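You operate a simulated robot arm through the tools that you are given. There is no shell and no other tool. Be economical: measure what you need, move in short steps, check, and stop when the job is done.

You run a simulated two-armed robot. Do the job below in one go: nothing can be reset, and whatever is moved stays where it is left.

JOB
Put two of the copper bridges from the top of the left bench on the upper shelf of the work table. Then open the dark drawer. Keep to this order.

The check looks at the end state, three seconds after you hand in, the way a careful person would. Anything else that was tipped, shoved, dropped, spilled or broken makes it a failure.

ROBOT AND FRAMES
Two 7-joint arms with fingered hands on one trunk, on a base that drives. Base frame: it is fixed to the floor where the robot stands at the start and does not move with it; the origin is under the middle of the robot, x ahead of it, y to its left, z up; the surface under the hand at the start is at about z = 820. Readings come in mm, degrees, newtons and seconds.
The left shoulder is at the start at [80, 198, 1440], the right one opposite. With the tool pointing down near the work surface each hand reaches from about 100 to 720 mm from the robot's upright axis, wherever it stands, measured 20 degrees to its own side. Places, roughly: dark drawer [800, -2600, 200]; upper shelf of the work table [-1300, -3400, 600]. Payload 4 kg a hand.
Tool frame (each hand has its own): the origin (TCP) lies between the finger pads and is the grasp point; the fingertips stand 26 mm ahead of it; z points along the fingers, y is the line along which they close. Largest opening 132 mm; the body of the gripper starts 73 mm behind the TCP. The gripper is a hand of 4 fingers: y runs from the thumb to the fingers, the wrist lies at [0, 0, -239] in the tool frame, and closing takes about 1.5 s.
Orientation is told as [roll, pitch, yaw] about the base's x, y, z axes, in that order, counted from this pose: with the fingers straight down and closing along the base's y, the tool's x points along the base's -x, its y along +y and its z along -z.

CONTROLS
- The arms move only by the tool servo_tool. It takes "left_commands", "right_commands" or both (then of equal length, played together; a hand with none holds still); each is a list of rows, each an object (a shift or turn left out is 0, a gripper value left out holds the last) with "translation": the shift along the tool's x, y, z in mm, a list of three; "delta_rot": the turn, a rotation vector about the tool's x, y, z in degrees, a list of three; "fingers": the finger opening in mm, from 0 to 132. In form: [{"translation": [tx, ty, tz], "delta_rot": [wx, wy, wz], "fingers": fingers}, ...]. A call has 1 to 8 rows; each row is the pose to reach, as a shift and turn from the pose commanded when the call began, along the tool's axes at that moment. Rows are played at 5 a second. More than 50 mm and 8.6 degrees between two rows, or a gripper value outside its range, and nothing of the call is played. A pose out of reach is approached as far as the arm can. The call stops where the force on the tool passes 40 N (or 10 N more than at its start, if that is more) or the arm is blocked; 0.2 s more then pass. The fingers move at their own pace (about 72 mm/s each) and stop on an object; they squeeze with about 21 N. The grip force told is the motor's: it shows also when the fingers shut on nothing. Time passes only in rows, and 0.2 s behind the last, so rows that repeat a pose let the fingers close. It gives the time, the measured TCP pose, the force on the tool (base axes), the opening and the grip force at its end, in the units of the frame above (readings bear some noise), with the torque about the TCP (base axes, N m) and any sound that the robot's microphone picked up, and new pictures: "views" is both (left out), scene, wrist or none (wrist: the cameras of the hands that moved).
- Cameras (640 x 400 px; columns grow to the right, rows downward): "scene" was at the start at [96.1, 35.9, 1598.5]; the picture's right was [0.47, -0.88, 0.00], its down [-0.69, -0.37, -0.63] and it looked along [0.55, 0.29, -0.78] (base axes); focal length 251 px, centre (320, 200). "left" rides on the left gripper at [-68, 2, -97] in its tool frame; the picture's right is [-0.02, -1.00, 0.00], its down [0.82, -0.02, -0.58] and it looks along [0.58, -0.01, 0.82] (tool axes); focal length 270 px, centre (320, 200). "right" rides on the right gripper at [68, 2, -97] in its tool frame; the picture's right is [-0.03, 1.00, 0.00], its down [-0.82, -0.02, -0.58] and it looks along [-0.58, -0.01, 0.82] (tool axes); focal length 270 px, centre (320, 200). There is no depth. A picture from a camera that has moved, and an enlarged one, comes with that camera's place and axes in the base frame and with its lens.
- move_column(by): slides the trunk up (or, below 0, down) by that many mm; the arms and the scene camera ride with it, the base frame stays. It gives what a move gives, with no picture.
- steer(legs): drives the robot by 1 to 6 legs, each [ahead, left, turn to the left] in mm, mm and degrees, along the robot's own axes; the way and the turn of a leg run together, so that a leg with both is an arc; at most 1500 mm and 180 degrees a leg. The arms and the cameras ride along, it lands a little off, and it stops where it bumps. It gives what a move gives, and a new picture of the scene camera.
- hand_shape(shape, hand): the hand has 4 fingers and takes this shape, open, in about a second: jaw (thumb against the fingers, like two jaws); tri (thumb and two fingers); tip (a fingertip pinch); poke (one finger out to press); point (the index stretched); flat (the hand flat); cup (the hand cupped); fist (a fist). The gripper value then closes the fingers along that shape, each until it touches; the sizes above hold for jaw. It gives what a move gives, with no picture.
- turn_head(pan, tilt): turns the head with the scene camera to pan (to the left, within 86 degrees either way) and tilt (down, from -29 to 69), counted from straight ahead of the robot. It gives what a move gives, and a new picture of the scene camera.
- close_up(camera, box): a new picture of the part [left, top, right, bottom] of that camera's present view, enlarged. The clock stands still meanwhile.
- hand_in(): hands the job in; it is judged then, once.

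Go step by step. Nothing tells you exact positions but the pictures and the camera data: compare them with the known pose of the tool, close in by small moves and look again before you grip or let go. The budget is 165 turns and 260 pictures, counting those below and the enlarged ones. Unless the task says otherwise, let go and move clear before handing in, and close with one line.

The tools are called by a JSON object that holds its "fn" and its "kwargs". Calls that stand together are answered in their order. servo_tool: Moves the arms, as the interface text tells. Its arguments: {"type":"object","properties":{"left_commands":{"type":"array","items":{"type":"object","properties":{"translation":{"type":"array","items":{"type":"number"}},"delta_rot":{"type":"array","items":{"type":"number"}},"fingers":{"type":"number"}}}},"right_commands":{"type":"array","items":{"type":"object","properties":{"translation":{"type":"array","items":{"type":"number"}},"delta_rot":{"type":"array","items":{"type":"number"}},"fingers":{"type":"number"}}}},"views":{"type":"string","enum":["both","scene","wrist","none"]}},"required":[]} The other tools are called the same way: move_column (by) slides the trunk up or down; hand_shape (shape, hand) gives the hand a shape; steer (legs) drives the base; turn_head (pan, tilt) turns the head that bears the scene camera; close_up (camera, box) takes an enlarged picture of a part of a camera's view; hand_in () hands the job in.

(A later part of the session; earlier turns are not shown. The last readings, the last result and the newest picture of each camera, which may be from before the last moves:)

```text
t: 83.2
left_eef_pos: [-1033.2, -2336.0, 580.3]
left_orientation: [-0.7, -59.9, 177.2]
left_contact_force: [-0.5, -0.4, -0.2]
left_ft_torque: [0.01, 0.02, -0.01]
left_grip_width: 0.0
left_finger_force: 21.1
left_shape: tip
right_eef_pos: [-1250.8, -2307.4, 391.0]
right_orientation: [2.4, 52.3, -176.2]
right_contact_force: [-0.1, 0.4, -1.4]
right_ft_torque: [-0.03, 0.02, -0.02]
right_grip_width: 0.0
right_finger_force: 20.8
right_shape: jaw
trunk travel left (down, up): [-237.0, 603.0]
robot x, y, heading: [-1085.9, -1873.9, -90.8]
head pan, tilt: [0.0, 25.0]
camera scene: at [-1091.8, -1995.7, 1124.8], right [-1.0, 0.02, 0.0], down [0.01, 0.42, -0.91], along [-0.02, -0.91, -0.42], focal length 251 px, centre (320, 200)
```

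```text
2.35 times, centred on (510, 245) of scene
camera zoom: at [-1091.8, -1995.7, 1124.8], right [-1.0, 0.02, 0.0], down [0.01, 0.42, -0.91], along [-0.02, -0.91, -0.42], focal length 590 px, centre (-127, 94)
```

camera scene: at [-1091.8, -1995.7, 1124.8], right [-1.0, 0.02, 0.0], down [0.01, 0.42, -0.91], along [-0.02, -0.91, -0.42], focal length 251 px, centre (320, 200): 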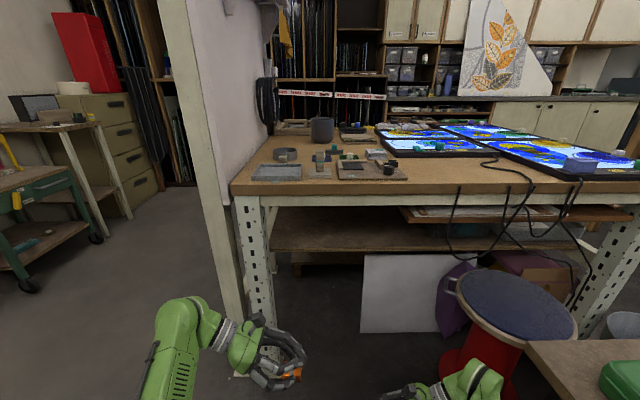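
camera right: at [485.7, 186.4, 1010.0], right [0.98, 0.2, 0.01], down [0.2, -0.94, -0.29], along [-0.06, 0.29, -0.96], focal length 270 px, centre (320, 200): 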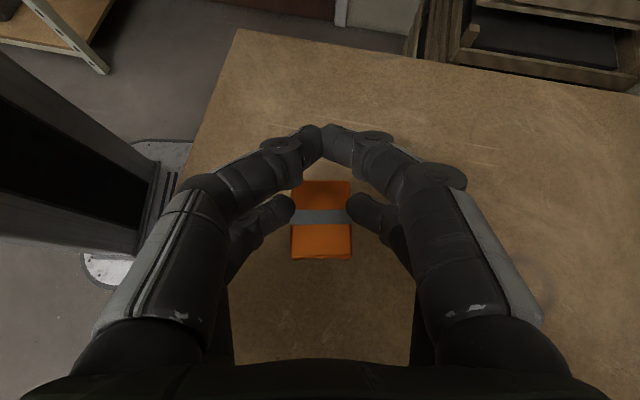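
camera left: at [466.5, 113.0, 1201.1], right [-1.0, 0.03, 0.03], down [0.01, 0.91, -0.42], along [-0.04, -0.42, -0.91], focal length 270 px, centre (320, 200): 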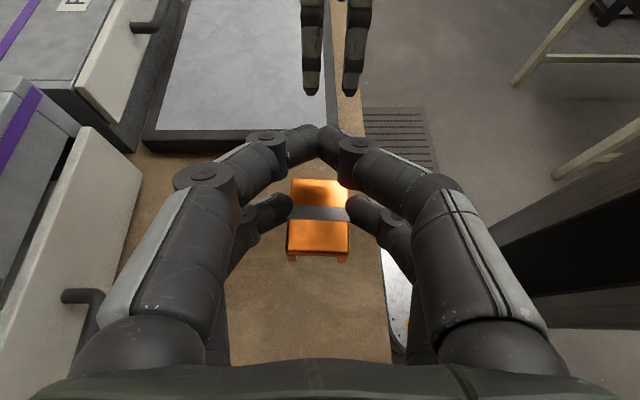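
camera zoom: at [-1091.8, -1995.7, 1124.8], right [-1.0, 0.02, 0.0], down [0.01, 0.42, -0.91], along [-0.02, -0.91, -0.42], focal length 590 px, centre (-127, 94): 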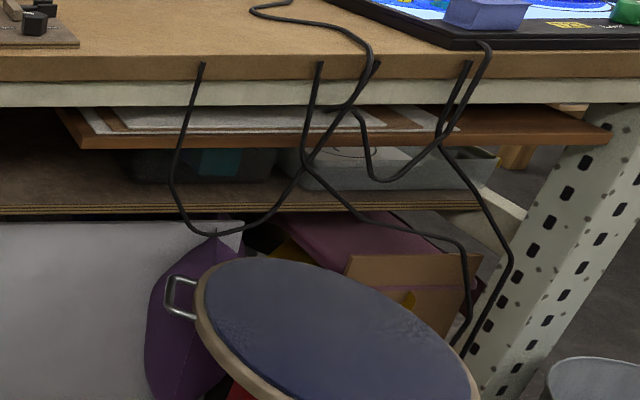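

The main (upper) shelf is at about z 600 with its front near y -2740, empty at its left half; apron bottom is near z 810. Here in free space I'll turn the left hand to point forward at the table.

{"fn": "servo_tool", "kwargs": {"left_commands": [{"translation": [8, 0, -14], "delta_rot": [-6.7, 0, -3.9], "fingers": 0}, {"translation": [17, 0, -29], "delta_rot": [-13.4, 0, -7.75]}, {"translation": [25, 0, -43], "delta_rot": [-20.1, 0, -11.6]}, {"translation": [33, 0, -58], "delta_rot": [-26.8, 0, -15.5]}, {"translation": [42, 0, -72], "delta_rot": [-33.5, 0, -19.4]}, {"translation": [50, 0, -86], "delta_rot": [-40.2, 0, -23.2]}, {"translation": [50, 0, -86], "delta_rot": [-40.2, 0, -23.2]}], "views": "none"}}

{"fn": "servo_tool", "kwargs": {"left_commands": [{"delta_rot": [-6.7, 0, -3.9]}, {"delta_rot": [-13.4, 0, -7.75]}, {"delta_rot": [-20.1, 0, -11.6]}, {"delta_rot": [-26.8, 0, -15.5]}, {"delta_rot": [-33.5, 0, -19.4]}, {"delta_rot": [-40.2, 0, -23.2]}, {"delta_rot": [-40.2, 0, -23.2]}], "views": "both"}}

```text
t: 84.4
left_eef_pos: [-941.4, -2384.3, 641.6]
left_orientation: [20.0, -60.8, -165.6]
left_contact_force: [0.7, 0.6, -0.9]
left_ft_torque: [0.02, 0.01, -0.03]
left_grip_width: 0.0
left_finger_force: 20.6
left_shape: tip
right_eef_pos: [-1246.7, -2310.4, 388.7]
right_orientation: [1.0, 51.5, -177.2]
right_contact_force: [0.3, -0.2, -0.5]
right_ft_torque: [0.0, -0.01, 0.02]
right_grip_width: 0.0
right_finger_force: 21.2
right_shape: jaw
trunk travel left (down, up): [-237.0, 603.0]
robot x, y, heading: [-1090.0, -1874.0, -90.9]
head pan, tilt: [0.0, 25.0]
stopped in row 5 (left hand): the arm was blocked; the commanded pose is now the measured one
```

```text
t: 85.0
left_eef_pos: [-923.3, -2414.9, 720.9]
left_orientation: [44.6, -62.8, -171.8]
left_contact_force: [-0.6, -0.8, -1.1]
left_ft_torque: [0.0, 0.02, -0.04]
left_grip_width: 0.2
left_finger_force: 20.6
left_shape: tip
right_eef_pos: [-1248.6, -2311.2, 386.8]
right_orientation: [0.9, 52.0, -177.4]
right_contact_force: [0.5, 0.8, -0.5]
right_ft_torque: [0.0, 0.01, 0.01]
right_grip_width: 0.1
right_finger_force: 21.2
right_shape: jaw
trunk travel left (down, up): [-237.0, 603.0]
robot x, y, heading: [-1090.2, -1874.5, -91.2]
head pan, tilt: [0.0, 25.0]
stopped in row 3 (left hand): the arm was blocked; the commanded pose is now the measured one
camera scene: at [-1085.8, -2010.4, 1123.7], right [-1.0, 0.02, 0.01], down [0.0, 0.44, -0.9], along [-0.02, -0.9, -0.44], focal length 251 px, centre (320, 200)
camera left: at [-902.9, -2344.5, 812.7], right [-0.73, 0.61, -0.3], down [0.66, 0.52, -0.54], along [-0.18, -0.59, -0.78], focal length 270 px, centre (320, 200)
```

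scene: 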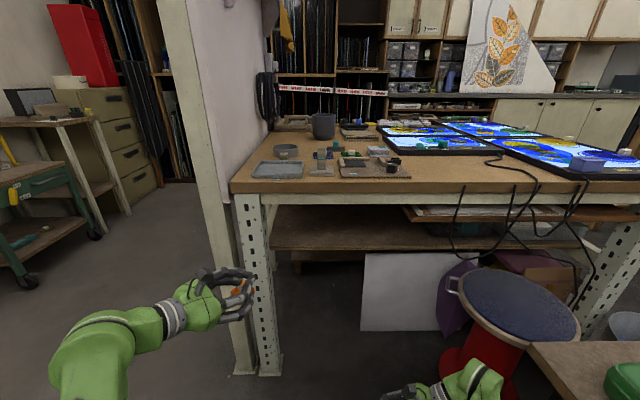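
left: 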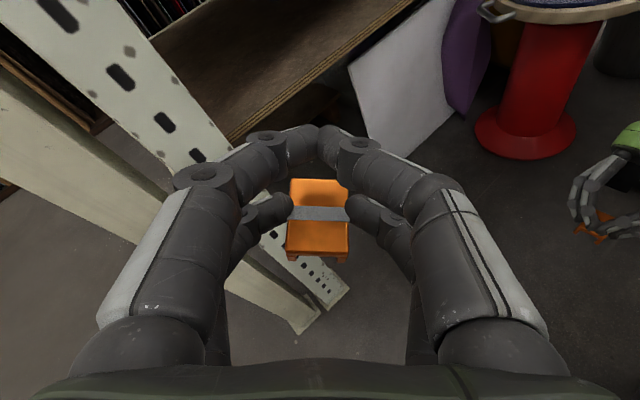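

The arm is blocked because the hand sits too high relative to the shoulder. I'll raise the trunk 300 mm, then lower the left hand while finishing the turn.

{"fn": "move_column", "kwargs": {"by": 300}}

{"fn": "servo_tool", "kwargs": {"left_commands": [{"translation": [20, 0, -25]}, {"translation": [55, 0, -30]}, {"translation": [95, 0, -20]}, {"translation": [130, 0, -10], "delta_rot": [-4, 2, -4.5]}, {"translation": [165, 0, 0], "delta_rot": [-8, 4.2, -8.8]}, {"translation": [195, 0, 0], "delta_rot": [-12, 6.4, -13]}, {"translation": [195, 0, 0], "delta_rot": [-16, 8.5, -17.5]}], "views": "both"}}

```text
t: 88.0
left_eef_pos: [-924.9, -2414.9, 1021.4]
left_orientation: [44.7, -62.8, -171.8]
left_contact_force: [-0.6, 0.0, -1.2]
left_ft_torque: [0.01, -0.05, 0.0]
left_grip_width: 0.0
left_finger_force: 20.8
left_shape: tip
right_eef_pos: [-1247.7, -2313.3, 689.1]
right_orientation: [1.4, 52.0, -176.9]
right_contact_force: [0.1, 0.4, -0.8]
right_ft_torque: [0.0, 0.0, -0.05]
right_grip_width: 0.0
right_finger_force: 20.8
right_shape: jaw
trunk travel left (down, up): [-537.0, 303.0]
robot x, y, heading: [-1087.0, -1873.1, -90.8]
head pan, tilt: [0.0, 25.0]
```

```text
t: 89.6
left_eef_pos: [-803.1, -2436.8, 917.8]
left_orientation: [42.9, -67.6, -146.8]
left_contact_force: [0.1, -0.1, -2.1]
left_ft_torque: [-0.01, 0.0, 0.0]
left_grip_width: 0.0
left_finger_force: 20.8
left_shape: tip
right_eef_pos: [-1247.5, -2314.8, 688.7]
right_orientation: [1.3, 52.0, -177.1]
right_contact_force: [0.0, 0.1, -1.1]
right_ft_torque: [-0.05, -0.05, 0.03]
right_grip_width: 0.2
right_finger_force: 21.4
right_shape: jaw
trunk travel left (down, up): [-537.0, 303.0]
robot x, y, heading: [-1090.8, -1877.1, -91.4]
head pan, tilt: [0.0, 25.0]
stopped in row 7 (left hand): the arm was blocked; the commanded pose is now the measured one
camera scene: at [-1084.3, -2010.4, 1425.8], right [-1.0, 0.02, 0.01], down [0.0, 0.43, -0.9], along [-0.02, -0.9, -0.43], focal length 251 px, centre (320, 200)
camera left: at [-805.4, -2360.4, 1008.6], right [-0.94, 0.26, -0.24], down [0.35, 0.72, -0.6], along [0.01, -0.64, -0.77], focal length 270 px, centre (320, 200)
```

scene: 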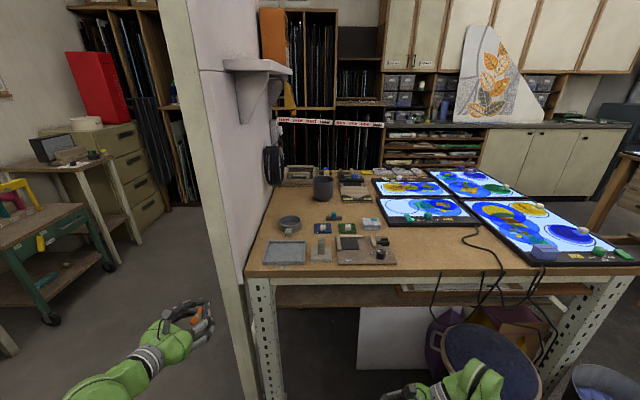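
left: 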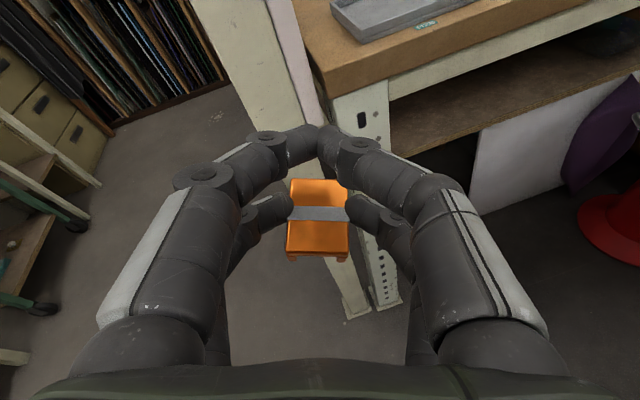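

The left hand now nearly heads toward the table. I'll bring it inward and down while removing the remaining 24° of turn.

{"fn": "servo_tool", "kwargs": {"left_commands": [{"translation": [30, -23, -4], "delta_rot": [-1.3, 2.1, -2.7]}, {"translation": [60, -46, -7], "delta_rot": [-2.5, 4.3, -5.3]}, {"translation": [90, -70, -10], "delta_rot": [-3.8, 6.4, -8]}, {"translation": [120, -93, -13], "delta_rot": [-5.1, 8.6, -10.6]}, {"translation": [150, -116, -17], "delta_rot": [-6.4, 10.7, -13.3]}, {"translation": [180, -139, -20], "delta_rot": [-7.6, 12.9, -16]}, {"translation": [210, -162, -23], "delta_rot": [-8.9, 15, -18.6]}, {"translation": [210, -162, -23], "delta_rot": [-8.9, 15, -18.6]}], "views": "both"}}

```text
t: 90.3
left_eef_pos: [-794.4, -2441.0, 924.3]
left_orientation: [54.7, -69.9, -149.9]
left_contact_force: [-1.2, -0.1, -0.7]
left_ft_torque: [0.01, 0.01, -0.02]
left_grip_width: 0.1
left_finger_force: 20.7
left_shape: tip
right_eef_pos: [-1249.2, -2315.5, 685.3]
right_orientation: [1.1, 52.3, -177.2]
right_contact_force: [-0.6, 0.6, -1.3]
right_ft_torque: [0.0, -0.01, 0.01]
right_grip_width: 0.1
right_finger_force: 20.9
right_shape: jaw
trunk travel left (down, up): [-537.0, 303.0]
robot x, y, heading: [-1083.4, -1875.2, -90.8]
head pan, tilt: [0.0, 25.0]
stopped in row 3 (left hand): the arm was blocked; the commanded pose is now the measured one
camera scene: at [-1091.7, -2013.2, 1424.2], right [-1.0, 0.02, 0.0], down [0.01, 0.43, -0.9], along [-0.01, -0.9, -0.43], focal length 251 px, centre (320, 200)
camera left: at [-806.7, -2357.4, 1008.4], right [-0.96, 0.11, -0.26], down [0.25, 0.71, -0.66], along [0.11, -0.7, -0.71], focal length 270 px, centre (320, 200)
```

scene: 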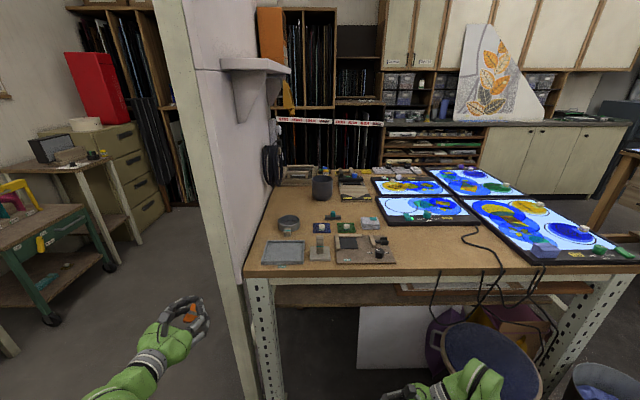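
left: 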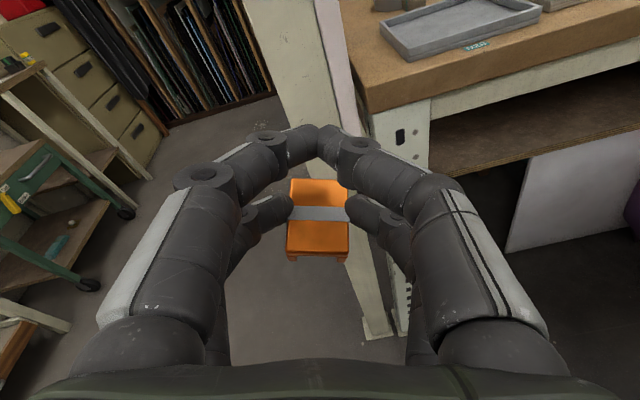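

Blocked again with nothing touched, so it looks like the arm lags near an awkward posture. I'll translate only, inward and slower, before turning further.

{"fn": "servo_tool", "kwargs": {"left_commands": [{"translation": [11, -16, -10]}, {"translation": [23, -31, -21]}, {"translation": [34, -47, -31]}, {"translation": [45, -62, -42]}, {"translation": [57, -78, -52]}, {"translation": [68, -93, -63]}, {"translation": [79, -109, -73]}, {"translation": [90, -124, -84]}], "views": "both"}}

```text
t: 91.2
left_eef_pos: [-801.1, -2428.7, 960.5]
left_orientation: [82.0, -69.2, -173.7]
left_contact_force: [1.2, 0.9, -1.0]
left_ft_torque: [0.0, -0.01, -0.06]
left_grip_width: 0.1
left_finger_force: 21.2
left_shape: tip
right_eef_pos: [-1251.5, -2314.5, 686.0]
right_orientation: [1.2, 52.3, -177.1]
right_contact_force: [0.7, 1.0, 0.4]
right_ft_torque: [-0.04, 0.08, -0.01]
right_grip_width: 0.0
right_finger_force: 20.4
right_shape: jaw
trunk travel left (down, up): [-537.0, 303.0]
robot x, y, heading: [-1084.2, -1874.2, -90.9]
head pan, tilt: [0.0, 25.0]
stopped in row 4 (left hand): the arm was blocked; the commanded pose is now the measured one
camera scene: at [-1093.1, -2012.7, 1424.1], right [-1.0, 0.02, 0.0], down [0.01, 0.43, -0.9], along [-0.01, -0.9, -0.43], focal length 251 px, centre (320, 200)
camera left: at [-821.3, -2334.7, 1028.7], right [-0.94, 0.04, -0.33], down [0.28, 0.61, -0.74], along [0.17, -0.79, -0.59], focal length 270 px, centre (320, 200)
```

scene: 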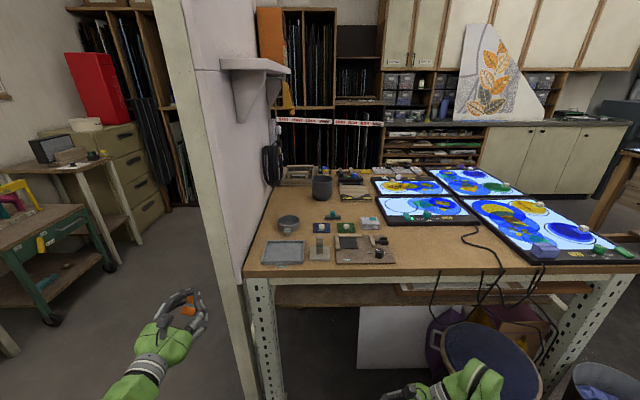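
left: 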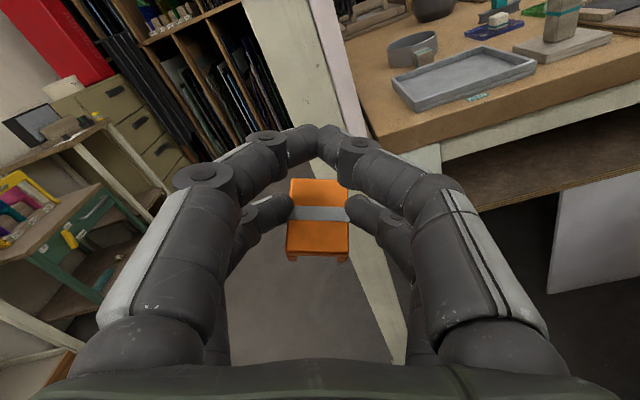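

The arm drifts rather than follows; I need to see the elbow. Turning the head to the left arm.

{"fn": "turn_head", "kwargs": {"pan": 50, "tilt": 55}}

```text
t: 92.3
left_eef_pos: [-800.1, -2428.4, 957.9]
left_orientation: [81.9, -69.4, -173.7]
left_contact_force: [0.0, -0.4, -1.1]
left_ft_torque: [0.02, 0.02, 0.01]
left_grip_width: 0.0
left_finger_force: 21.2
left_shape: tip
right_eef_pos: [-1250.0, -2314.6, 685.1]
right_orientation: [1.3, 52.3, -177.1]
right_contact_force: [0.1, -1.0, 0.0]
right_ft_torque: [-0.03, -0.02, 0.0]
right_grip_width: 0.0
right_finger_force: 21.2
right_shape: jaw
trunk travel left (down, up): [-537.0, 303.0]
robot x, y, heading: [-1087.2, -1872.5, -91.4]
head pan, tilt: [50.0, 55.0]
camera scene: at [-1035.2, -1965.9, 1380.5], right [-0.66, -0.75, -0.01], down [-0.62, 0.54, -0.57], along [0.43, -0.37, -0.82], focal length 251 px, centre (320, 200)
```

scene: 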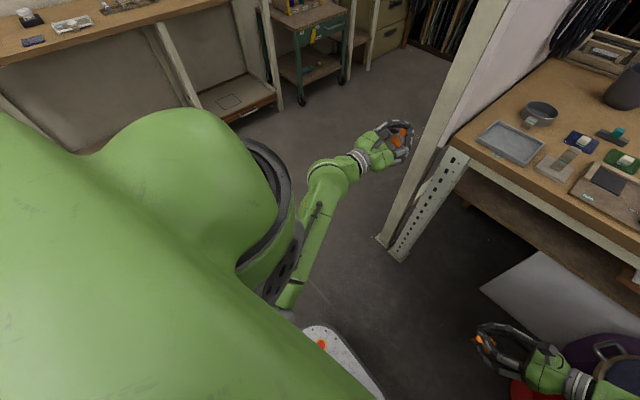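

The hand now points forward at the table but nearly level and rolled 19°. I'll correct just the tilt and roll in place, slowly.

{"fn": "servo_tool", "kwargs": {"left_commands": [{"delta_rot": [0, 3.3, -2.3]}, {"delta_rot": [0, 6.7, -4.7]}, {"delta_rot": [0, 10, -7]}, {"delta_rot": [0, 13.4, -9.4]}, {"delta_rot": [0, 16.7, -11.7]}, {"delta_rot": [0, 20, -14]}, {"delta_rot": [0, 23.4, -16.5]}, {"delta_rot": [0, 27, -19]}], "views": "both"}}

```text
t: 93.9
left_eef_pos: [-765.0, -2440.9, 1016.3]
left_orientation: [25.2, -71.3, -108.6]
left_contact_force: [-0.4, 0.3, 0.0]
left_ft_torque: [0.01, 0.02, 0.01]
left_grip_width: 0.0
left_finger_force: 21.3
left_shape: tip
right_eef_pos: [-1250.0, -2315.5, 688.2]
right_orientation: [1.1, 52.3, -177.2]
right_contact_force: [0.3, -0.5, -1.0]
right_ft_torque: [-0.03, -0.02, 0.04]
right_grip_width: 0.0
right_finger_force: 20.9
right_shape: jaw
trunk travel left (down, up): [-537.0, 303.0]
robot x, y, heading: [-1085.6, -1878.0, -91.0]
head pan, tilt: [50.0, 55.0]
stopped in row 7 (left hand): the arm was blocked; the commanded pose is now the measured one
camera scene: at [-1034.4, -1967.3, 1383.2], right [-0.66, -0.76, -0.01], down [-0.62, 0.54, -0.57], along [0.43, -0.37, -0.82], focal length 251 px, centre (320, 200)
camera left: at [-782.7, -2369.0, 1109.4], right [-0.99, -0.1, -0.11], down [-0.01, 0.79, -0.61], along [0.15, -0.6, -0.79], focal length 270 px, centre (320, 200)
```

scene: 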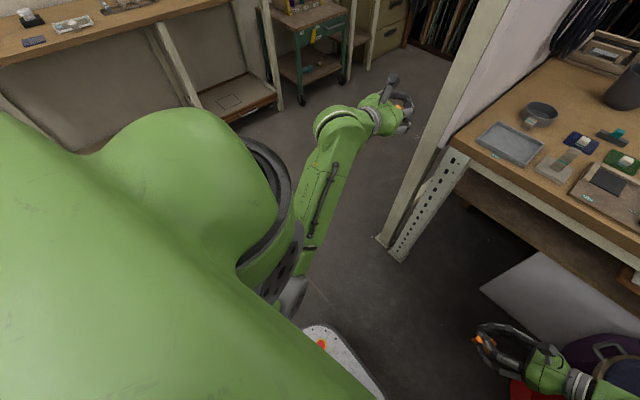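
left: 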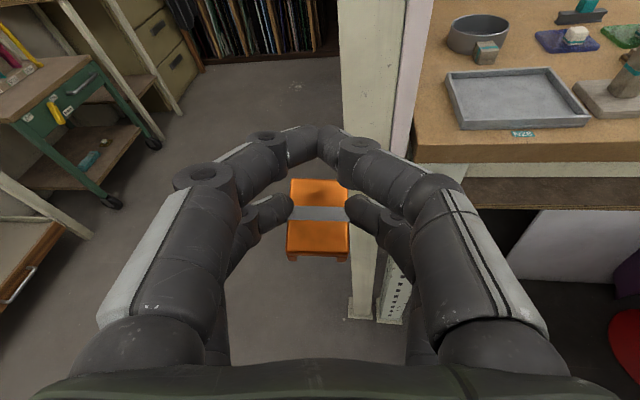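

That freed it: now heading -82, tilt 73°, roll 6°. I'll bring the hand inward and down while finishing the orientation.

{"fn": "servo_tool", "kwargs": {"left_commands": [{"translation": [31, -16, -7], "delta_rot": [1, 1.5, -0.5]}, {"translation": [61, -33, -14], "delta_rot": [1.9, 3, -0.9]}, {"translation": [92, -50, -21], "delta_rot": [2.9, 4.5, -1.4]}, {"translation": [122, -66, -28], "delta_rot": [3.9, 6, -1.8]}, {"translation": [153, -83, -36], "delta_rot": [4.8, 7.5, -2.3]}, {"translation": [184, -99, -43], "delta_rot": [5.8, 9, -2.7]}, {"translation": [214, -116, -50], "delta_rot": [6.7, 10.5, -3.2]}, {"translation": [245, -132, -57], "delta_rot": [7.7, 12, -3.6]}], "views": "both"}}

```text
t: 94.5
left_eef_pos: [-766.1, -2430.4, 1049.0]
left_orientation: [46.4, -77.1, -128.0]
left_contact_force: [0.3, 0.4, -1.1]
left_ft_torque: [0.03, 0.03, 0.0]
left_grip_width: 0.0
left_finger_force: 21.1
left_shape: tip
right_eef_pos: [-1251.1, -2315.6, 684.2]
right_orientation: [1.1, 52.2, -177.2]
right_contact_force: [0.2, 0.2, -1.5]
right_ft_torque: [0.0, 0.0, 0.0]
right_grip_width: 0.1
right_finger_force: 21.3
right_shape: jaw
trunk travel left (down, up): [-537.0, 303.0]
robot x, y, heading: [-1088.8, -1873.4, -91.0]
head pan, tilt: [50.0, 55.0]
stopped in row 3 (left hand): the arm was blocked; the commanded pose is now the measured one
camera scene: at [-1034.5, -1967.1, 1378.5], right [-0.66, -0.76, -0.01], down [-0.62, 0.54, -0.57], along [0.43, -0.37, -0.82], focal length 251 px, centre (320, 200)
camera left: at [-788.8, -2348.1, 1130.6], right [-0.98, -0.14, -0.14], down [0.0, 0.7, -0.71], along [0.19, -0.7, -0.69], focal length 270 px, centre (320, 200)
```

scene: 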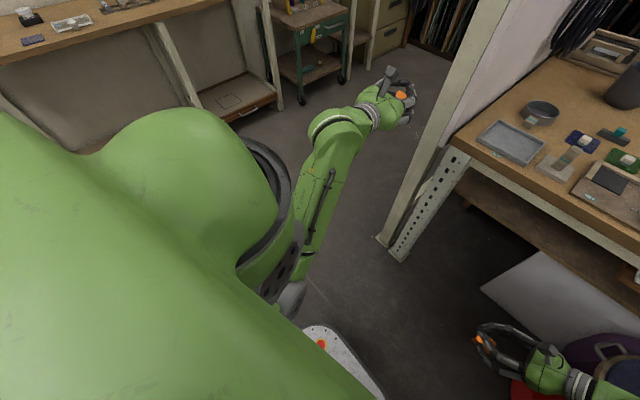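
left: 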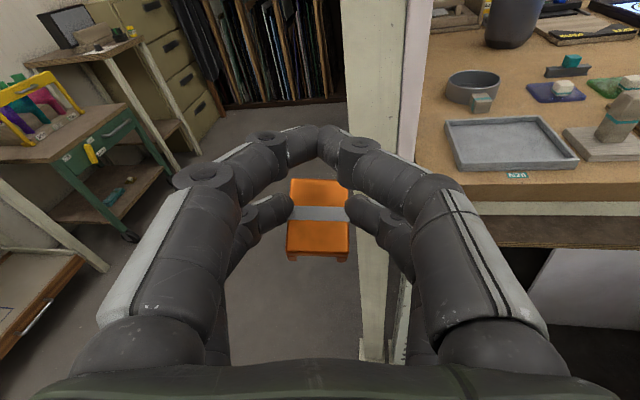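

The wrist is folded too close to the shoulder, so pulling back is what blocks it. I'll go straight down and slightly inward without pulling back.

{"fn": "servo_tool", "kwargs": {"left_commands": [{"translation": [30, -5, 4]}, {"translation": [60, -12, 7]}, {"translation": [90, -25, 11]}, {"translation": [120, -39, 15]}, {"translation": [150, -53, 18]}, {"translation": [180, -66, 22]}, {"translation": [210, -80, 25]}, {"translation": [239, -94, 29]}], "views": "both"}}

```text
t: 95.7
left_eef_pos: [-770.9, -2448.6, 979.1]
left_orientation: [85.9, -79.7, -165.1]
left_contact_force: [0.9, -1.1, -1.4]
left_ft_torque: [-0.01, 0.02, -0.01]
left_grip_width: 0.1
left_finger_force: 21.4
left_shape: tip
right_eef_pos: [-1250.4, -2313.2, 688.8]
right_orientation: [1.2, 52.4, -177.0]
right_contact_force: [0.2, -0.2, 0.0]
right_ft_torque: [0.02, -0.02, 0.03]
right_grip_width: 0.0
right_finger_force: 21.0
right_shape: jaw
trunk travel left (down, up): [-537.0, 303.0]
robot x, y, heading: [-1086.8, -1875.2, -90.9]
head pan, tilt: [50.0, 55.0]
stopped in row 5 (left hand): the arm was blocked; the commanded pose is now the measured one
camera scene: at [-1035.2, -1964.2, 1382.7], right [-0.66, -0.76, -0.01], down [-0.62, 0.54, -0.57], along [0.43, -0.37, -0.82], focal length 251 px, centre (320, 200)
camera left: at [-798.9, -2356.2, 1048.0], right [-0.97, -0.18, -0.15], down [0.01, 0.6, -0.8], along [0.24, -0.78, -0.58], focal length 270 px, centre (320, 200)
```

scene: 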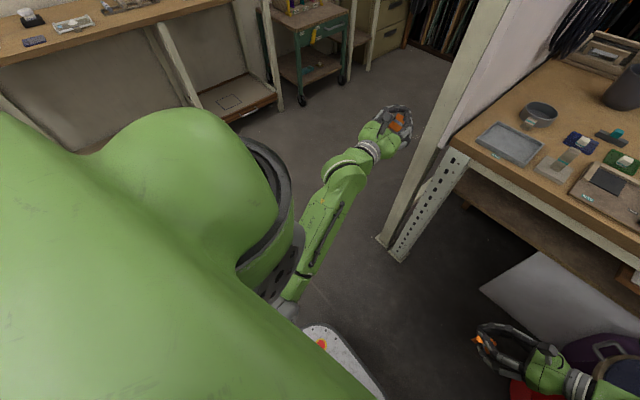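
left: 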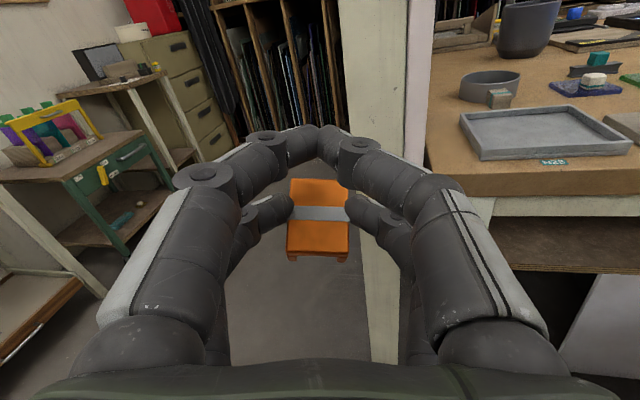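

I'll back the base off for room, then stretch the left arm forward and down to unfold its elbow.

{"fn": "steer", "kwargs": {"legs": [[-350, 0, 0]]}}

{"fn": "servo_tool", "kwargs": {"left_commands": [{"translation": [15, -5, 25]}, {"translation": [30, -10, 50]}, {"translation": [45, -15, 75]}, {"translation": [60, -20, 100]}, {"translation": [80, -25, 120]}, {"translation": [100, -30, 140]}, {"translation": [120, -35, 150]}, {"translation": [140, -40, 150]}], "views": "both"}}

```text
t: 97.9
left_eef_pos: [-766.8, -2101.1, 974.7]
left_orientation: [83.6, -79.7, -163.3]
left_contact_force: [1.2, 0.8, -0.4]
left_ft_torque: [-0.01, -0.01, -0.02]
left_grip_width: 0.0
left_finger_force: 21.3
left_shape: tip
right_eef_pos: [-1245.4, -1965.6, 688.1]
right_orientation: [1.2, 52.3, -177.3]
right_contact_force: [0.3, -0.4, -1.1]
right_ft_torque: [-0.01, 0.01, -0.02]
right_grip_width: 0.0
right_finger_force: 21.1
right_shape: jaw
trunk travel left (down, up): [-537.0, 303.0]
robot x, y, heading: [-1084.5, -1523.4, -91.0]
head pan, tilt: [50.0, 55.0]
camera scene: at [-1029.5, -1617.1, 1381.7], right [-0.66, -0.75, -0.01], down [-0.62, 0.55, -0.57], along [0.43, -0.37, -0.82], focal length 251 px, centre (320, 200)
```

scene: 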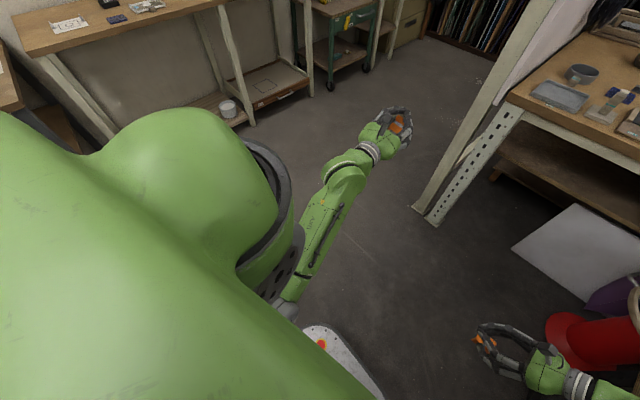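

```text
t: 99.7
left_eef_pos: [-753.7, -2239.7, 833.4]
left_orientation: [87.2, -79.8, -166.7]
left_contact_force: [-0.7, -0.1, -0.7]
left_ft_torque: [0.01, -0.01, -0.01]
left_grip_width: 0.0
left_finger_force: 21.1
left_shape: tip
right_eef_pos: [-1245.0, -1960.2, 689.4]
right_orientation: [2.3, 52.3, -176.4]
right_contact_force: [0.4, -0.7, 0.2]
right_ft_torque: [0.01, 0.0, 0.05]
right_grip_width: 0.0
right_finger_force: 20.9
right_shape: jaw
trunk travel left (down, up): [-537.0, 303.0]
robot x, y, heading: [-1081.1, -1523.8, -91.3]
head pan, tilt: [50.0, 55.0]
camera scene: at [-1029.2, -1603.5, 1380.7], right [-0.66, -0.75, 0.0], down [-0.62, 0.54, -0.57], along [0.43, -0.38, -0.82], focal length 251 px, centre (320, 200)
camera left: at [-782.2, -2147.5, 901.1], right [-0.97, -0.18, -0.15], down [0.02, 0.6, -0.8], along [0.23, -0.78, -0.58], focal length 270 px, centre (320, 200)
```

scene: 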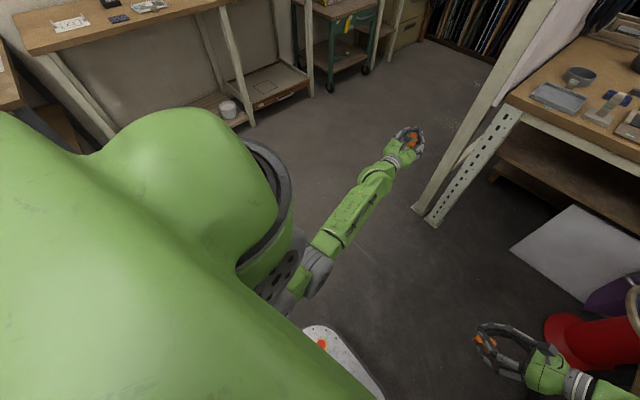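
left: 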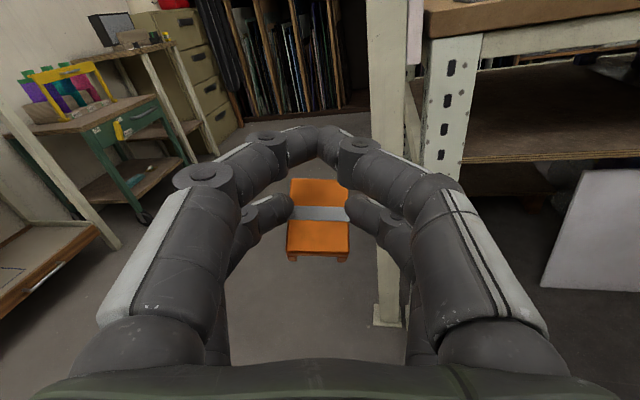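

Stretching freed the arm completely. Now I'll tilt the hand down to 60° and square it to the table.

{"fn": "servo_tool", "kwargs": {"left_commands": [{"translation": [8, -11, -1], "delta_rot": [1.5, 3.6, -0.7]}, {"translation": [17, -22, -3], "delta_rot": [3.1, 7.1, -1.4]}, {"translation": [25, -33, -5], "delta_rot": [4.6, 10.7, -2.1]}, {"translation": [34, -45, -6], "delta_rot": [6.2, 14.3, -2.9]}, {"translation": [42, -56, -8], "delta_rot": [7.7, 17.8, -3.6]}, {"translation": [50, -67, -10], "delta_rot": [9.2, 21.4, -4.3]}, {"translation": [59, -78, -11], "delta_rot": [10.8, 25, -5]}, {"translation": [67, -90, -13], "delta_rot": [12.3, 28.5, -5.7]}], "views": "wrist"}}

```text
t: 101.5
left_eef_pos: [-832.2, -2239.3, 750.4]
left_orientation: [2.8, -59.7, -92.4]
left_contact_force: [-0.3, 0.3, -0.8]
left_ft_torque: [-0.02, 0.0, 0.0]
left_grip_width: 0.2
left_finger_force: 21.5
left_shape: tip
right_eef_pos: [-1245.5, -1960.1, 691.5]
right_orientation: [2.3, 52.3, -176.4]
right_contact_force: [0.4, -0.5, -0.2]
right_ft_torque: [0.0, 0.0, 0.02]
right_grip_width: 0.0
right_finger_force: 20.2
right_shape: jaw
trunk travel left (down, up): [-537.0, 303.0]
robot x, y, heading: [-1080.9, -1527.4, -91.1]
head pan, tilt: [50.0, 55.0]
camera left: at [-833.6, -2191.2, 858.3], right [-1.0, -0.01, 0.0], down [-0.01, 0.91, -0.41], along [0.01, -0.41, -0.91], focal length 270 px, centre (320, 200)
```

left: 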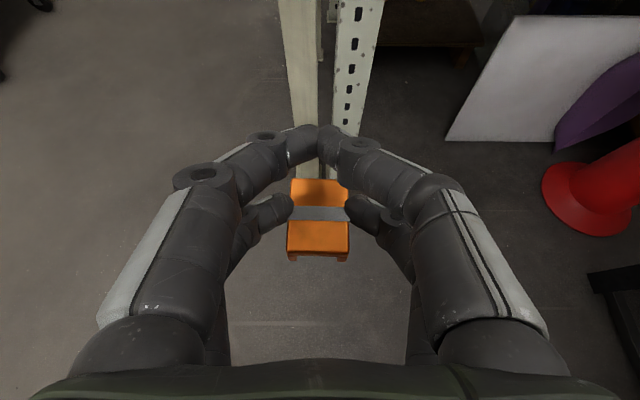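

The left hand is now properly posed (heading -y, tilt 60°). I'll do likewise with the right hand: stretch forward while turning it clockwise, slowly.

{"fn": "servo_tool", "kwargs": {"right_commands": [{"translation": [-1, 19, -1], "delta_rot": [-4.4, 0, 3.4]}, {"translation": [-2, 38, -2], "delta_rot": [-8.9, 0, 6.9]}, {"translation": [-2, 57, -3], "delta_rot": [-13.3, 0, 10.3]}, {"translation": [-3, 76, -4], "delta_rot": [-17.8, 0, 13.7]}, {"translation": [-4, 95, -5], "delta_rot": [-22.2, 0, 17.2]}, {"translation": [-4, 114, -6], "delta_rot": [-26.7, 0, 20.6]}, {"translation": [-5, 133, -7], "delta_rot": [-31.1, 0, 24]}, {"translation": [-6, 150, -7], "delta_rot": [-35.6, 0, 27.5]}], "views": "wrist"}}

```text
t: 103.3
left_eef_pos: [-833.1, -2240.1, 751.7]
left_orientation: [3.1, -59.9, -92.6]
left_contact_force: [-0.2, 0.2, -0.1]
left_ft_torque: [0.03, 0.0, 0.02]
left_grip_width: 0.2
left_finger_force: 21.3
left_shape: tip
right_eef_pos: [-1239.2, -1985.8, 926.8]
right_orientation: [2.1, 51.4, 140.7]
right_contact_force: [-0.4, -0.5, -0.8]
right_ft_torque: [-0.01, -0.03, 0.04]
right_grip_width: 0.1
right_finger_force: 20.8
right_shape: jaw
right hand out of reach, approached as far as the arm can: row 1, 2, 3, 4, 5, 6, 7, 8
trunk travel left (down, up): [-537.0, 303.0]
robot x, y, heading: [-1084.3, -1526.8, -91.2]
head pan, tilt: [50.0, 55.0]
camera right: at [-1264.8, -1962.7, 1040.0], right [-0.67, -0.74, 0.0], down [-0.72, 0.64, -0.28], along [0.21, -0.19, -0.96], focal length 270 px, centre (320, 200)
```

right: 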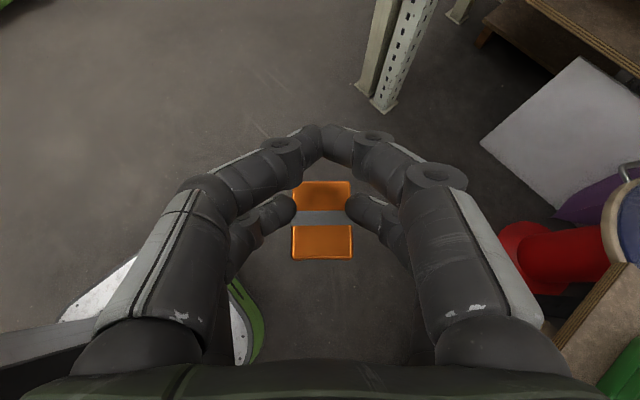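

The turn works, though the hand rose. Continuing the turn to full forward heading.

{"fn": "servo_tool", "kwargs": {"right_commands": [{"translation": [5, 10, 6], "delta_rot": [-5, 0, 3.9]}, {"translation": [10, 19, 12], "delta_rot": [-10, 0, 7.8]}, {"translation": [15, 29, 19], "delta_rot": [-15, 0, 11.7]}, {"translation": [19, 39, 25], "delta_rot": [-20, 0, 15.6]}, {"translation": [24, 48, 31], "delta_rot": [-25, 0, 19.5]}, {"translation": [29, 58, 37], "delta_rot": [-30, 0, 23.4]}, {"translation": [34, 67, 43], "delta_rot": [-35, 0, 27.3]}, {"translation": [39, 77, 50], "delta_rot": [-40, 0, 31]}], "views": "wrist"}}

```text
t: 105.1
left_eef_pos: [-831.0, -2239.2, 751.4]
left_orientation: [2.9, -59.8, -92.3]
left_contact_force: [-0.7, -0.3, -0.6]
left_ft_torque: [0.01, 0.02, -0.04]
left_grip_width: 0.0
left_finger_force: 21.7
left_shape: tip
right_eef_pos: [-1382.8, -2015.0, 959.7]
right_orientation: [19.7, 46.4, 115.1]
right_contact_force: [-0.2, -0.5, -0.4]
right_ft_torque: [-0.02, 0.03, -0.05]
right_grip_width: 0.1
right_finger_force: 21.1
right_shape: jaw
right hand out of reach, approached as far as the arm can: row 1, 2, 3, 4, 5, 6, 7, 8
trunk travel left (down, up): [-537.0, 303.0]
robot x, y, heading: [-1082.7, -1527.2, -91.0]
head pan, tilt: [50.0, 55.0]
camera right: at [-1364.1, -1984.1, 1071.7], right [-0.96, -0.16, 0.21], down [-0.21, 0.95, -0.22], along [-0.17, -0.26, -0.95], focal length 270 px, centre (320, 200)
```

right: 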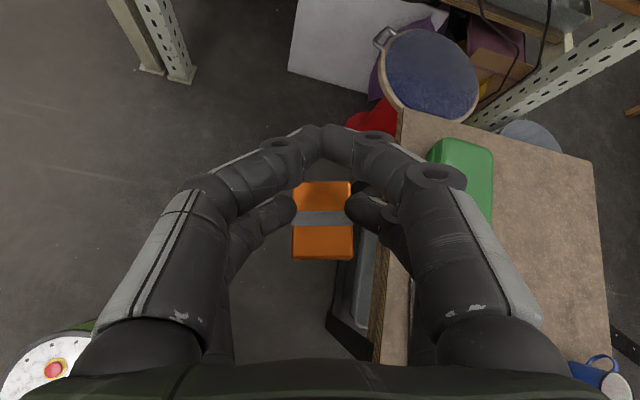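

The right hand now faces forward with about 15° of roll left. I'll stretch it forward and down, removing the roll.

{"fn": "servo_tool", "kwargs": {"right_commands": [{"translation": [-4, -9, 30], "delta_rot": [0, 0.3, 2]}, {"translation": [-9, -19, 61], "delta_rot": [0, 0.6, 4]}, {"translation": [-13, -28, 91], "delta_rot": [0, 0.9, 6]}, {"translation": [-18, -38, 122], "delta_rot": [0, 1.2, 8]}, {"translation": [-22, -47, 152], "delta_rot": [0, 1.5, 10]}, {"translation": [-27, -57, 183], "delta_rot": [0, 1.8, 12]}, {"translation": [-31, -66, 213], "delta_rot": [0, 2.1, 14]}, {"translation": [-36, -76, 244], "delta_rot": [0, 2.5, 15.5]}], "views": "wrist"}}

```text
t: 106.9
left_eef_pos: [-834.4, -2239.3, 751.7]
left_orientation: [3.0, -59.7, -92.6]
left_contact_force: [0.6, -0.3, -1.3]
left_ft_torque: [0.0, -0.02, -0.01]
left_grip_width: 0.0
left_finger_force: 21.1
left_shape: tip
right_eef_pos: [-1466.4, -2008.4, 963.6]
right_orientation: [15.5, 47.1, 107.1]
right_contact_force: [1.0, -0.2, 0.1]
right_ft_torque: [0.01, -0.01, 0.01]
right_grip_width: 0.0
right_finger_force: 20.9
right_shape: jaw
right hand out of reach, approached as far as the arm can: row 1, 2, 3, 4, 5, 6, 7, 8
trunk travel left (down, up): [-537.0, 303.0]
robot x, y, heading: [-1080.3, -1524.6, -91.2]
head pan, tilt: [50.0, 55.0]
camera right: at [-1449.8, -1981.0, 1079.1], right [-0.98, -0.08, 0.16], down [-0.12, 0.97, -0.22], along [-0.14, -0.24, -0.96], focal length 270 px, centre (320, 200)
```

right: 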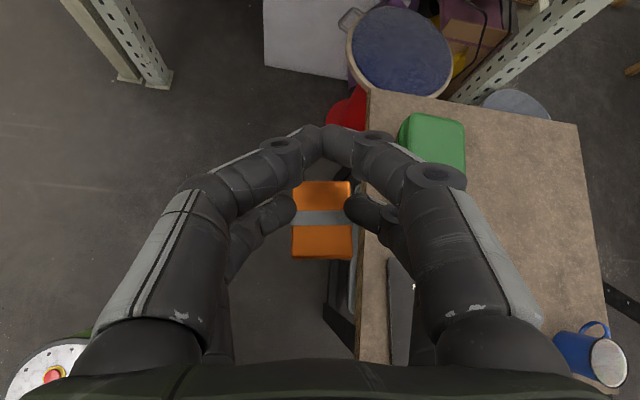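

The right arm seems stuck in a posture limit. Looking at it.

{"fn": "turn_head", "kwargs": {"pan": -45, "tilt": 55}}

```text
t: 108.6
left_eef_pos: [-832.7, -2239.2, 751.0]
left_orientation: [2.9, -59.7, -92.4]
left_contact_force: [0.2, 0.5, -0.8]
left_ft_torque: [0.02, -0.01, -0.01]
left_grip_width: 0.2
left_finger_force: 20.6
left_shape: tip
right_eef_pos: [-1463.2, -2010.0, 965.8]
right_orientation: [15.6, 47.0, 107.3]
right_contact_force: [0.0, 0.1, -1.2]
right_ft_torque: [-0.03, 0.0, 0.01]
right_grip_width: 0.4
right_finger_force: 20.8
right_shape: jaw
trunk travel left (down, up): [-537.0, 303.0]
robot x, y, heading: [-1081.3, -1523.8, -91.2]
head pan, tilt: [-45.0, 55.0]
camera scene: at [-1135.4, -1605.7, 1380.7], right [-0.69, 0.72, 0.0], down [0.59, 0.57, -0.57], along [-0.41, -0.4, -0.82], focal length 251 px, centre (320, 200)
```

scene: 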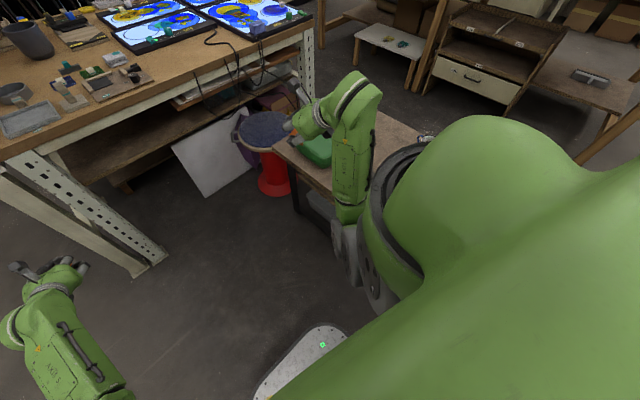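

The right elbow is fully folded, as the left one was; stretching it straight forward should free it.

{"fn": "servo_tool", "kwargs": {"right_commands": [{"translation": [19, -10, 18]}, {"translation": [37, -20, 37]}, {"translation": [56, -31, 55]}, {"translation": [74, -41, 74]}, {"translation": [93, -51, 92]}, {"translation": [112, -61, 111]}, {"translation": [130, -72, 129]}, {"translation": [149, -82, 147]}], "views": "both"}}

```text
t: 110.4
left_eef_pos: [-832.3, -2241.7, 750.2]
left_orientation: [2.8, -59.7, -92.4]
left_contact_force: [-0.3, -0.6, -0.6]
left_ft_torque: [-0.04, 0.01, 0.03]
left_grip_width: 0.0
left_finger_force: 21.1
left_shape: tip
right_eef_pos: [-1432.5, -2112.1, 1029.9]
right_orientation: [19.8, 44.8, 111.5]
right_contact_force: [0.8, -0.5, -0.8]
right_ft_torque: [0.04, 0.0, -0.01]
right_grip_width: 0.2
right_finger_force: 20.9
right_shape: jaw
right hand out of reach, approached as far as the arm can: row 1, 2, 3, 4, 5, 6, 7, 8
trunk travel left (down, up): [-537.0, 303.0]
robot x, y, heading: [-1081.8, -1525.4, -91.2]
head pan, tilt: [-45.0, 55.0]
camera scene: at [-1134.4, -1607.7, 1380.6], right [-0.69, 0.72, 0.0], down [0.59, 0.57, -0.57], along [-0.41, -0.4, -0.82], focal length 251 px, centre (320, 200)
camera right: at [-1409.1, -2086.0, 1144.4], right [-0.97, -0.11, 0.22], down [-0.15, 0.97, -0.19], along [-0.19, -0.22, -0.96], focal length 270 px, centre (320, 200)
```

scene: 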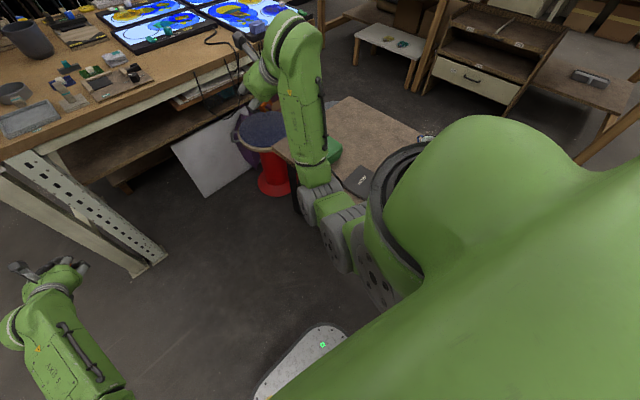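
right: 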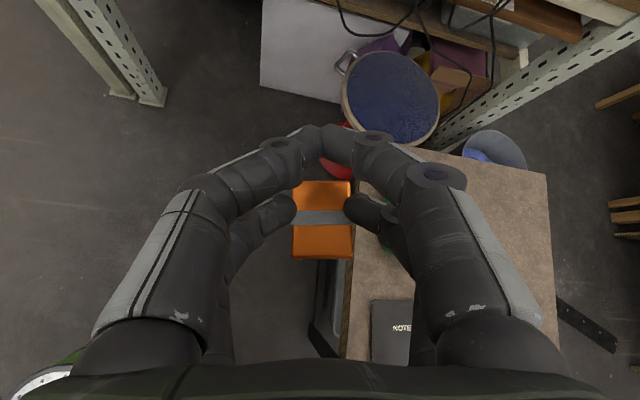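

The wrist is at its bend limit. I'll bring the right hand to a vertical pose first (fingers down, still facing forward), which is its natural posture.

{"fn": "servo_tool", "kwargs": {"right_commands": [{"delta_rot": [1.2, -5.9, 1.4]}, {"delta_rot": [2.3, -11.8, 2.8]}, {"delta_rot": [3.5, -17.7, 4.2]}, {"delta_rot": [4.7, -23.6, 5.5]}, {"delta_rot": [5.9, -29.5, 6.9]}, {"delta_rot": [7, -35.4, 8.3]}, {"delta_rot": [8.2, -41.3, 9.7]}, {"delta_rot": [9.4, -47.2, 11.1]}], "views": "both"}}

```text
t: 112.2
left_eef_pos: [-832.6, -2242.1, 749.5]
left_orientation: [3.0, -59.7, -92.5]
left_contact_force: [0.3, -0.7, -0.9]
left_ft_torque: [0.01, 0.06, 0.01]
left_grip_width: 0.0
left_finger_force: 21.2
left_shape: tip
right_eef_pos: [-1479.0, -2126.7, 1011.0]
right_orientation: [1.4, 0.0, 92.5]
right_contact_force: [-0.1, -0.7, -0.9]
right_ft_torque: [-0.01, -0.04, 0.01]
right_grip_width: 0.1
right_finger_force: 21.1
right_shape: jaw
right hand out of reach, approached as far as the arm can: row 4, 5, 6, 7, 8
trunk travel left (down, up): [-537.0, 303.0]
robot x, y, heading: [-1084.3, -1523.6, -91.2]
head pan, tilt: [-45.0, 55.0]
camera scene: at [-1136.6, -1608.3, 1380.5], right [-0.69, 0.72, 0.0], down [0.59, 0.57, -0.57], along [-0.41, -0.4, -0.82], focal length 251 px, centre (320, 200)
camera right: at [-1476.8, -2194.5, 1109.2], right [-1.0, -0.02, 0.03], down [0.0, 0.82, 0.58], along [-0.03, 0.58, -0.82], focal length 270 px, centre (320, 200)
```

scene: 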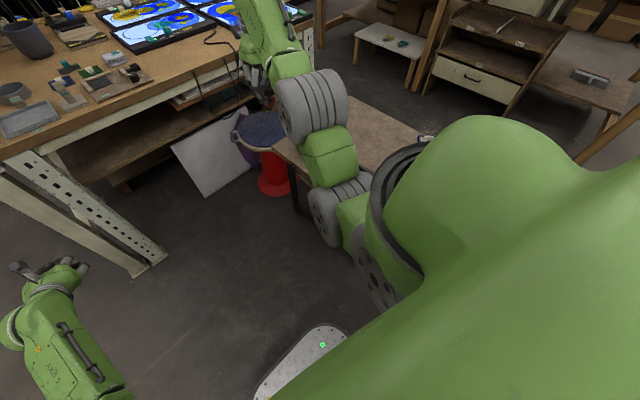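
right: 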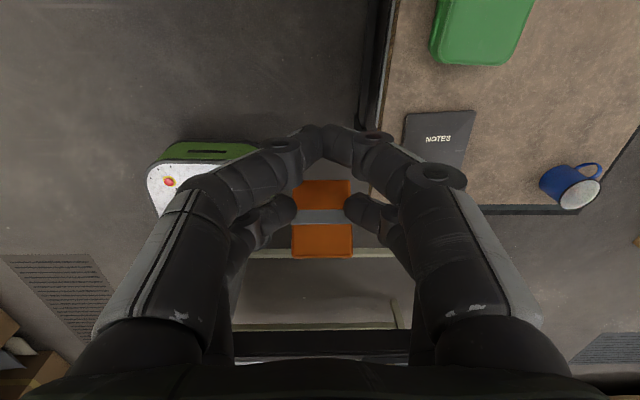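

The right hand is now vertical, facing forward. Moving it inward and down.

{"fn": "servo_tool", "kwargs": {"right_commands": [{"translation": [0, -35, 15]}, {"translation": [0, -70, 35]}, {"translation": [0, -105, 60]}, {"translation": [0, -130, 95]}, {"translation": [0, -150, 135]}, {"translation": [0, -165, 175]}, {"translation": [0, -175, 215]}, {"translation": [0, -175, 260]}], "views": "wrist"}}

```text
t: 114.0
left_eef_pos: [-832.4, -2240.4, 750.9]
left_orientation: [3.0, -59.7, -92.4]
left_contact_force: [-0.5, 0.5, -0.6]
left_ft_torque: [-0.05, 0.02, -0.03]
left_grip_width: 0.0
left_finger_force: 20.7
left_shape: tip
right_eef_pos: [-1440.9, -2096.5, 757.6]
right_orientation: [1.6, -0.1, 95.5]
right_contact_force: [-1.0, -0.2, -0.8]
right_ft_torque: [-0.02, -0.01, 0.0]
right_grip_width: 0.1
right_finger_force: 21.0
right_shape: jaw
right hand out of reach, approached as far as the arm can: row 1, 2, 3, 4, 5, 6, 7, 8
trunk travel left (down, up): [-537.0, 303.0]
robot x, y, heading: [-1080.8, -1526.0, -90.7]
head pan, tilt: [-45.0, 55.0]
camera right: at [-1432.5, -2163.9, 854.5], right [-1.0, -0.07, 0.03], down [-0.04, 0.81, 0.58], along [-0.06, 0.58, -0.82], focal length 270 px, centre (320, 200)
```

right: 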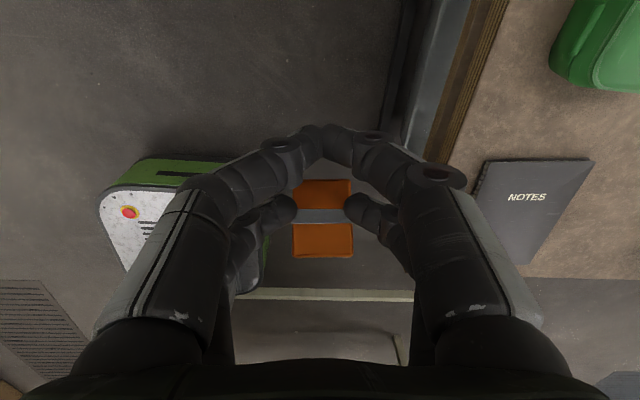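

Now tilting the right hand forward to 52° here.

{"fn": "servo_tool", "kwargs": {"right_commands": [{"delta_rot": [0, 6.5, 0]}, {"delta_rot": [0, 13, 0]}, {"delta_rot": [0, 19.5, 0]}, {"delta_rot": [0, 26, 0]}, {"delta_rot": [0, 32.5, 0]}, {"delta_rot": [0, 39, 0]}, {"delta_rot": [0, 45.5, 0]}, {"delta_rot": [0, 52, 0]}], "views": "both"}}

```text
t: 115.8
left_eef_pos: [-832.4, -2240.0, 752.3]
left_orientation: [3.0, -59.8, -92.6]
left_contact_force: [0.0, 0.5, 0.4]
left_ft_torque: [-0.02, -0.02, -0.01]
left_grip_width: 0.1
left_finger_force: 21.1
left_shape: tip
right_eef_pos: [-1484.3, -1902.7, 883.0]
right_orientation: [2.3, 48.5, 98.7]
right_contact_force: [0.2, 0.4, -0.5]
right_ft_torque: [0.02, 0.01, -0.02]
right_grip_width: 0.0
right_finger_force: 21.3
right_shape: jaw
right hand out of reach, approached as far as the arm can: row 1, 2, 3, 4, 5, 6, 7, 8
trunk travel left (down, up): [-537.0, 303.0]
robot x, y, heading: [-1081.0, -1528.4, -91.4]
head pan, tilt: [-45.0, 55.0]
camera scene: at [-1136.4, -1603.4, 1380.8], right [-0.69, 0.72, 0.0], down [0.59, 0.57, -0.57], along [-0.41, -0.4, -0.82], focal length 251 px, centre (320, 200)
camera right: at [-1487.3, -1875.6, 999.0], right [-0.99, -0.1, 0.01], down [-0.1, 0.97, -0.23], along [0.02, -0.23, -0.97], focal length 270 px, centre (320, 200)
```

scene: 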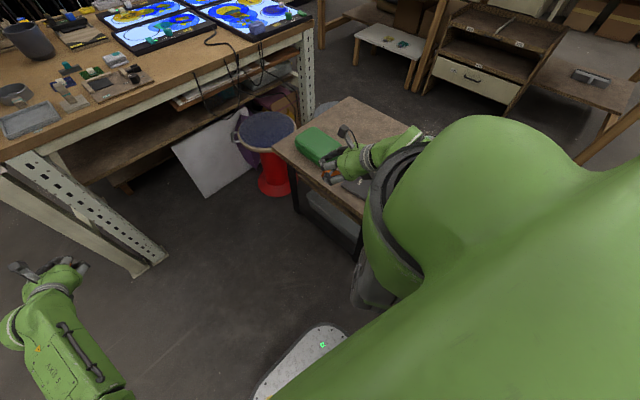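
right: 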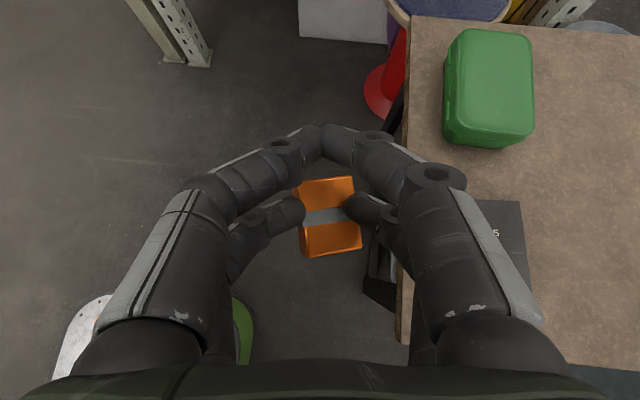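

The hand is tilted again, but the bridge seems to have turned slightly in the grip. Zooming.

{"fn": "close_up", "kwargs": {"camera": "right", "box": [240, 130, 420, 280]}}

```text
2.67 times, centred on (330, 205) of right
camera zoom: at [-1487.3, -1875.6, 999.0], right [-0.99, -0.1, 0.01], down [-0.1, 0.97, -0.23], along [0.02, -0.23, -0.97], focal length 721 px, centre (293, 187)
```

zoom: 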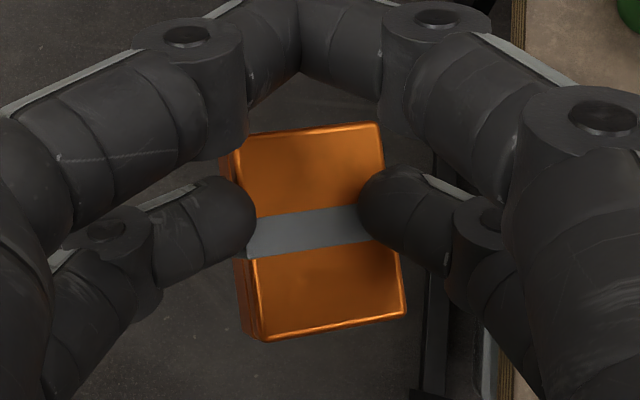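

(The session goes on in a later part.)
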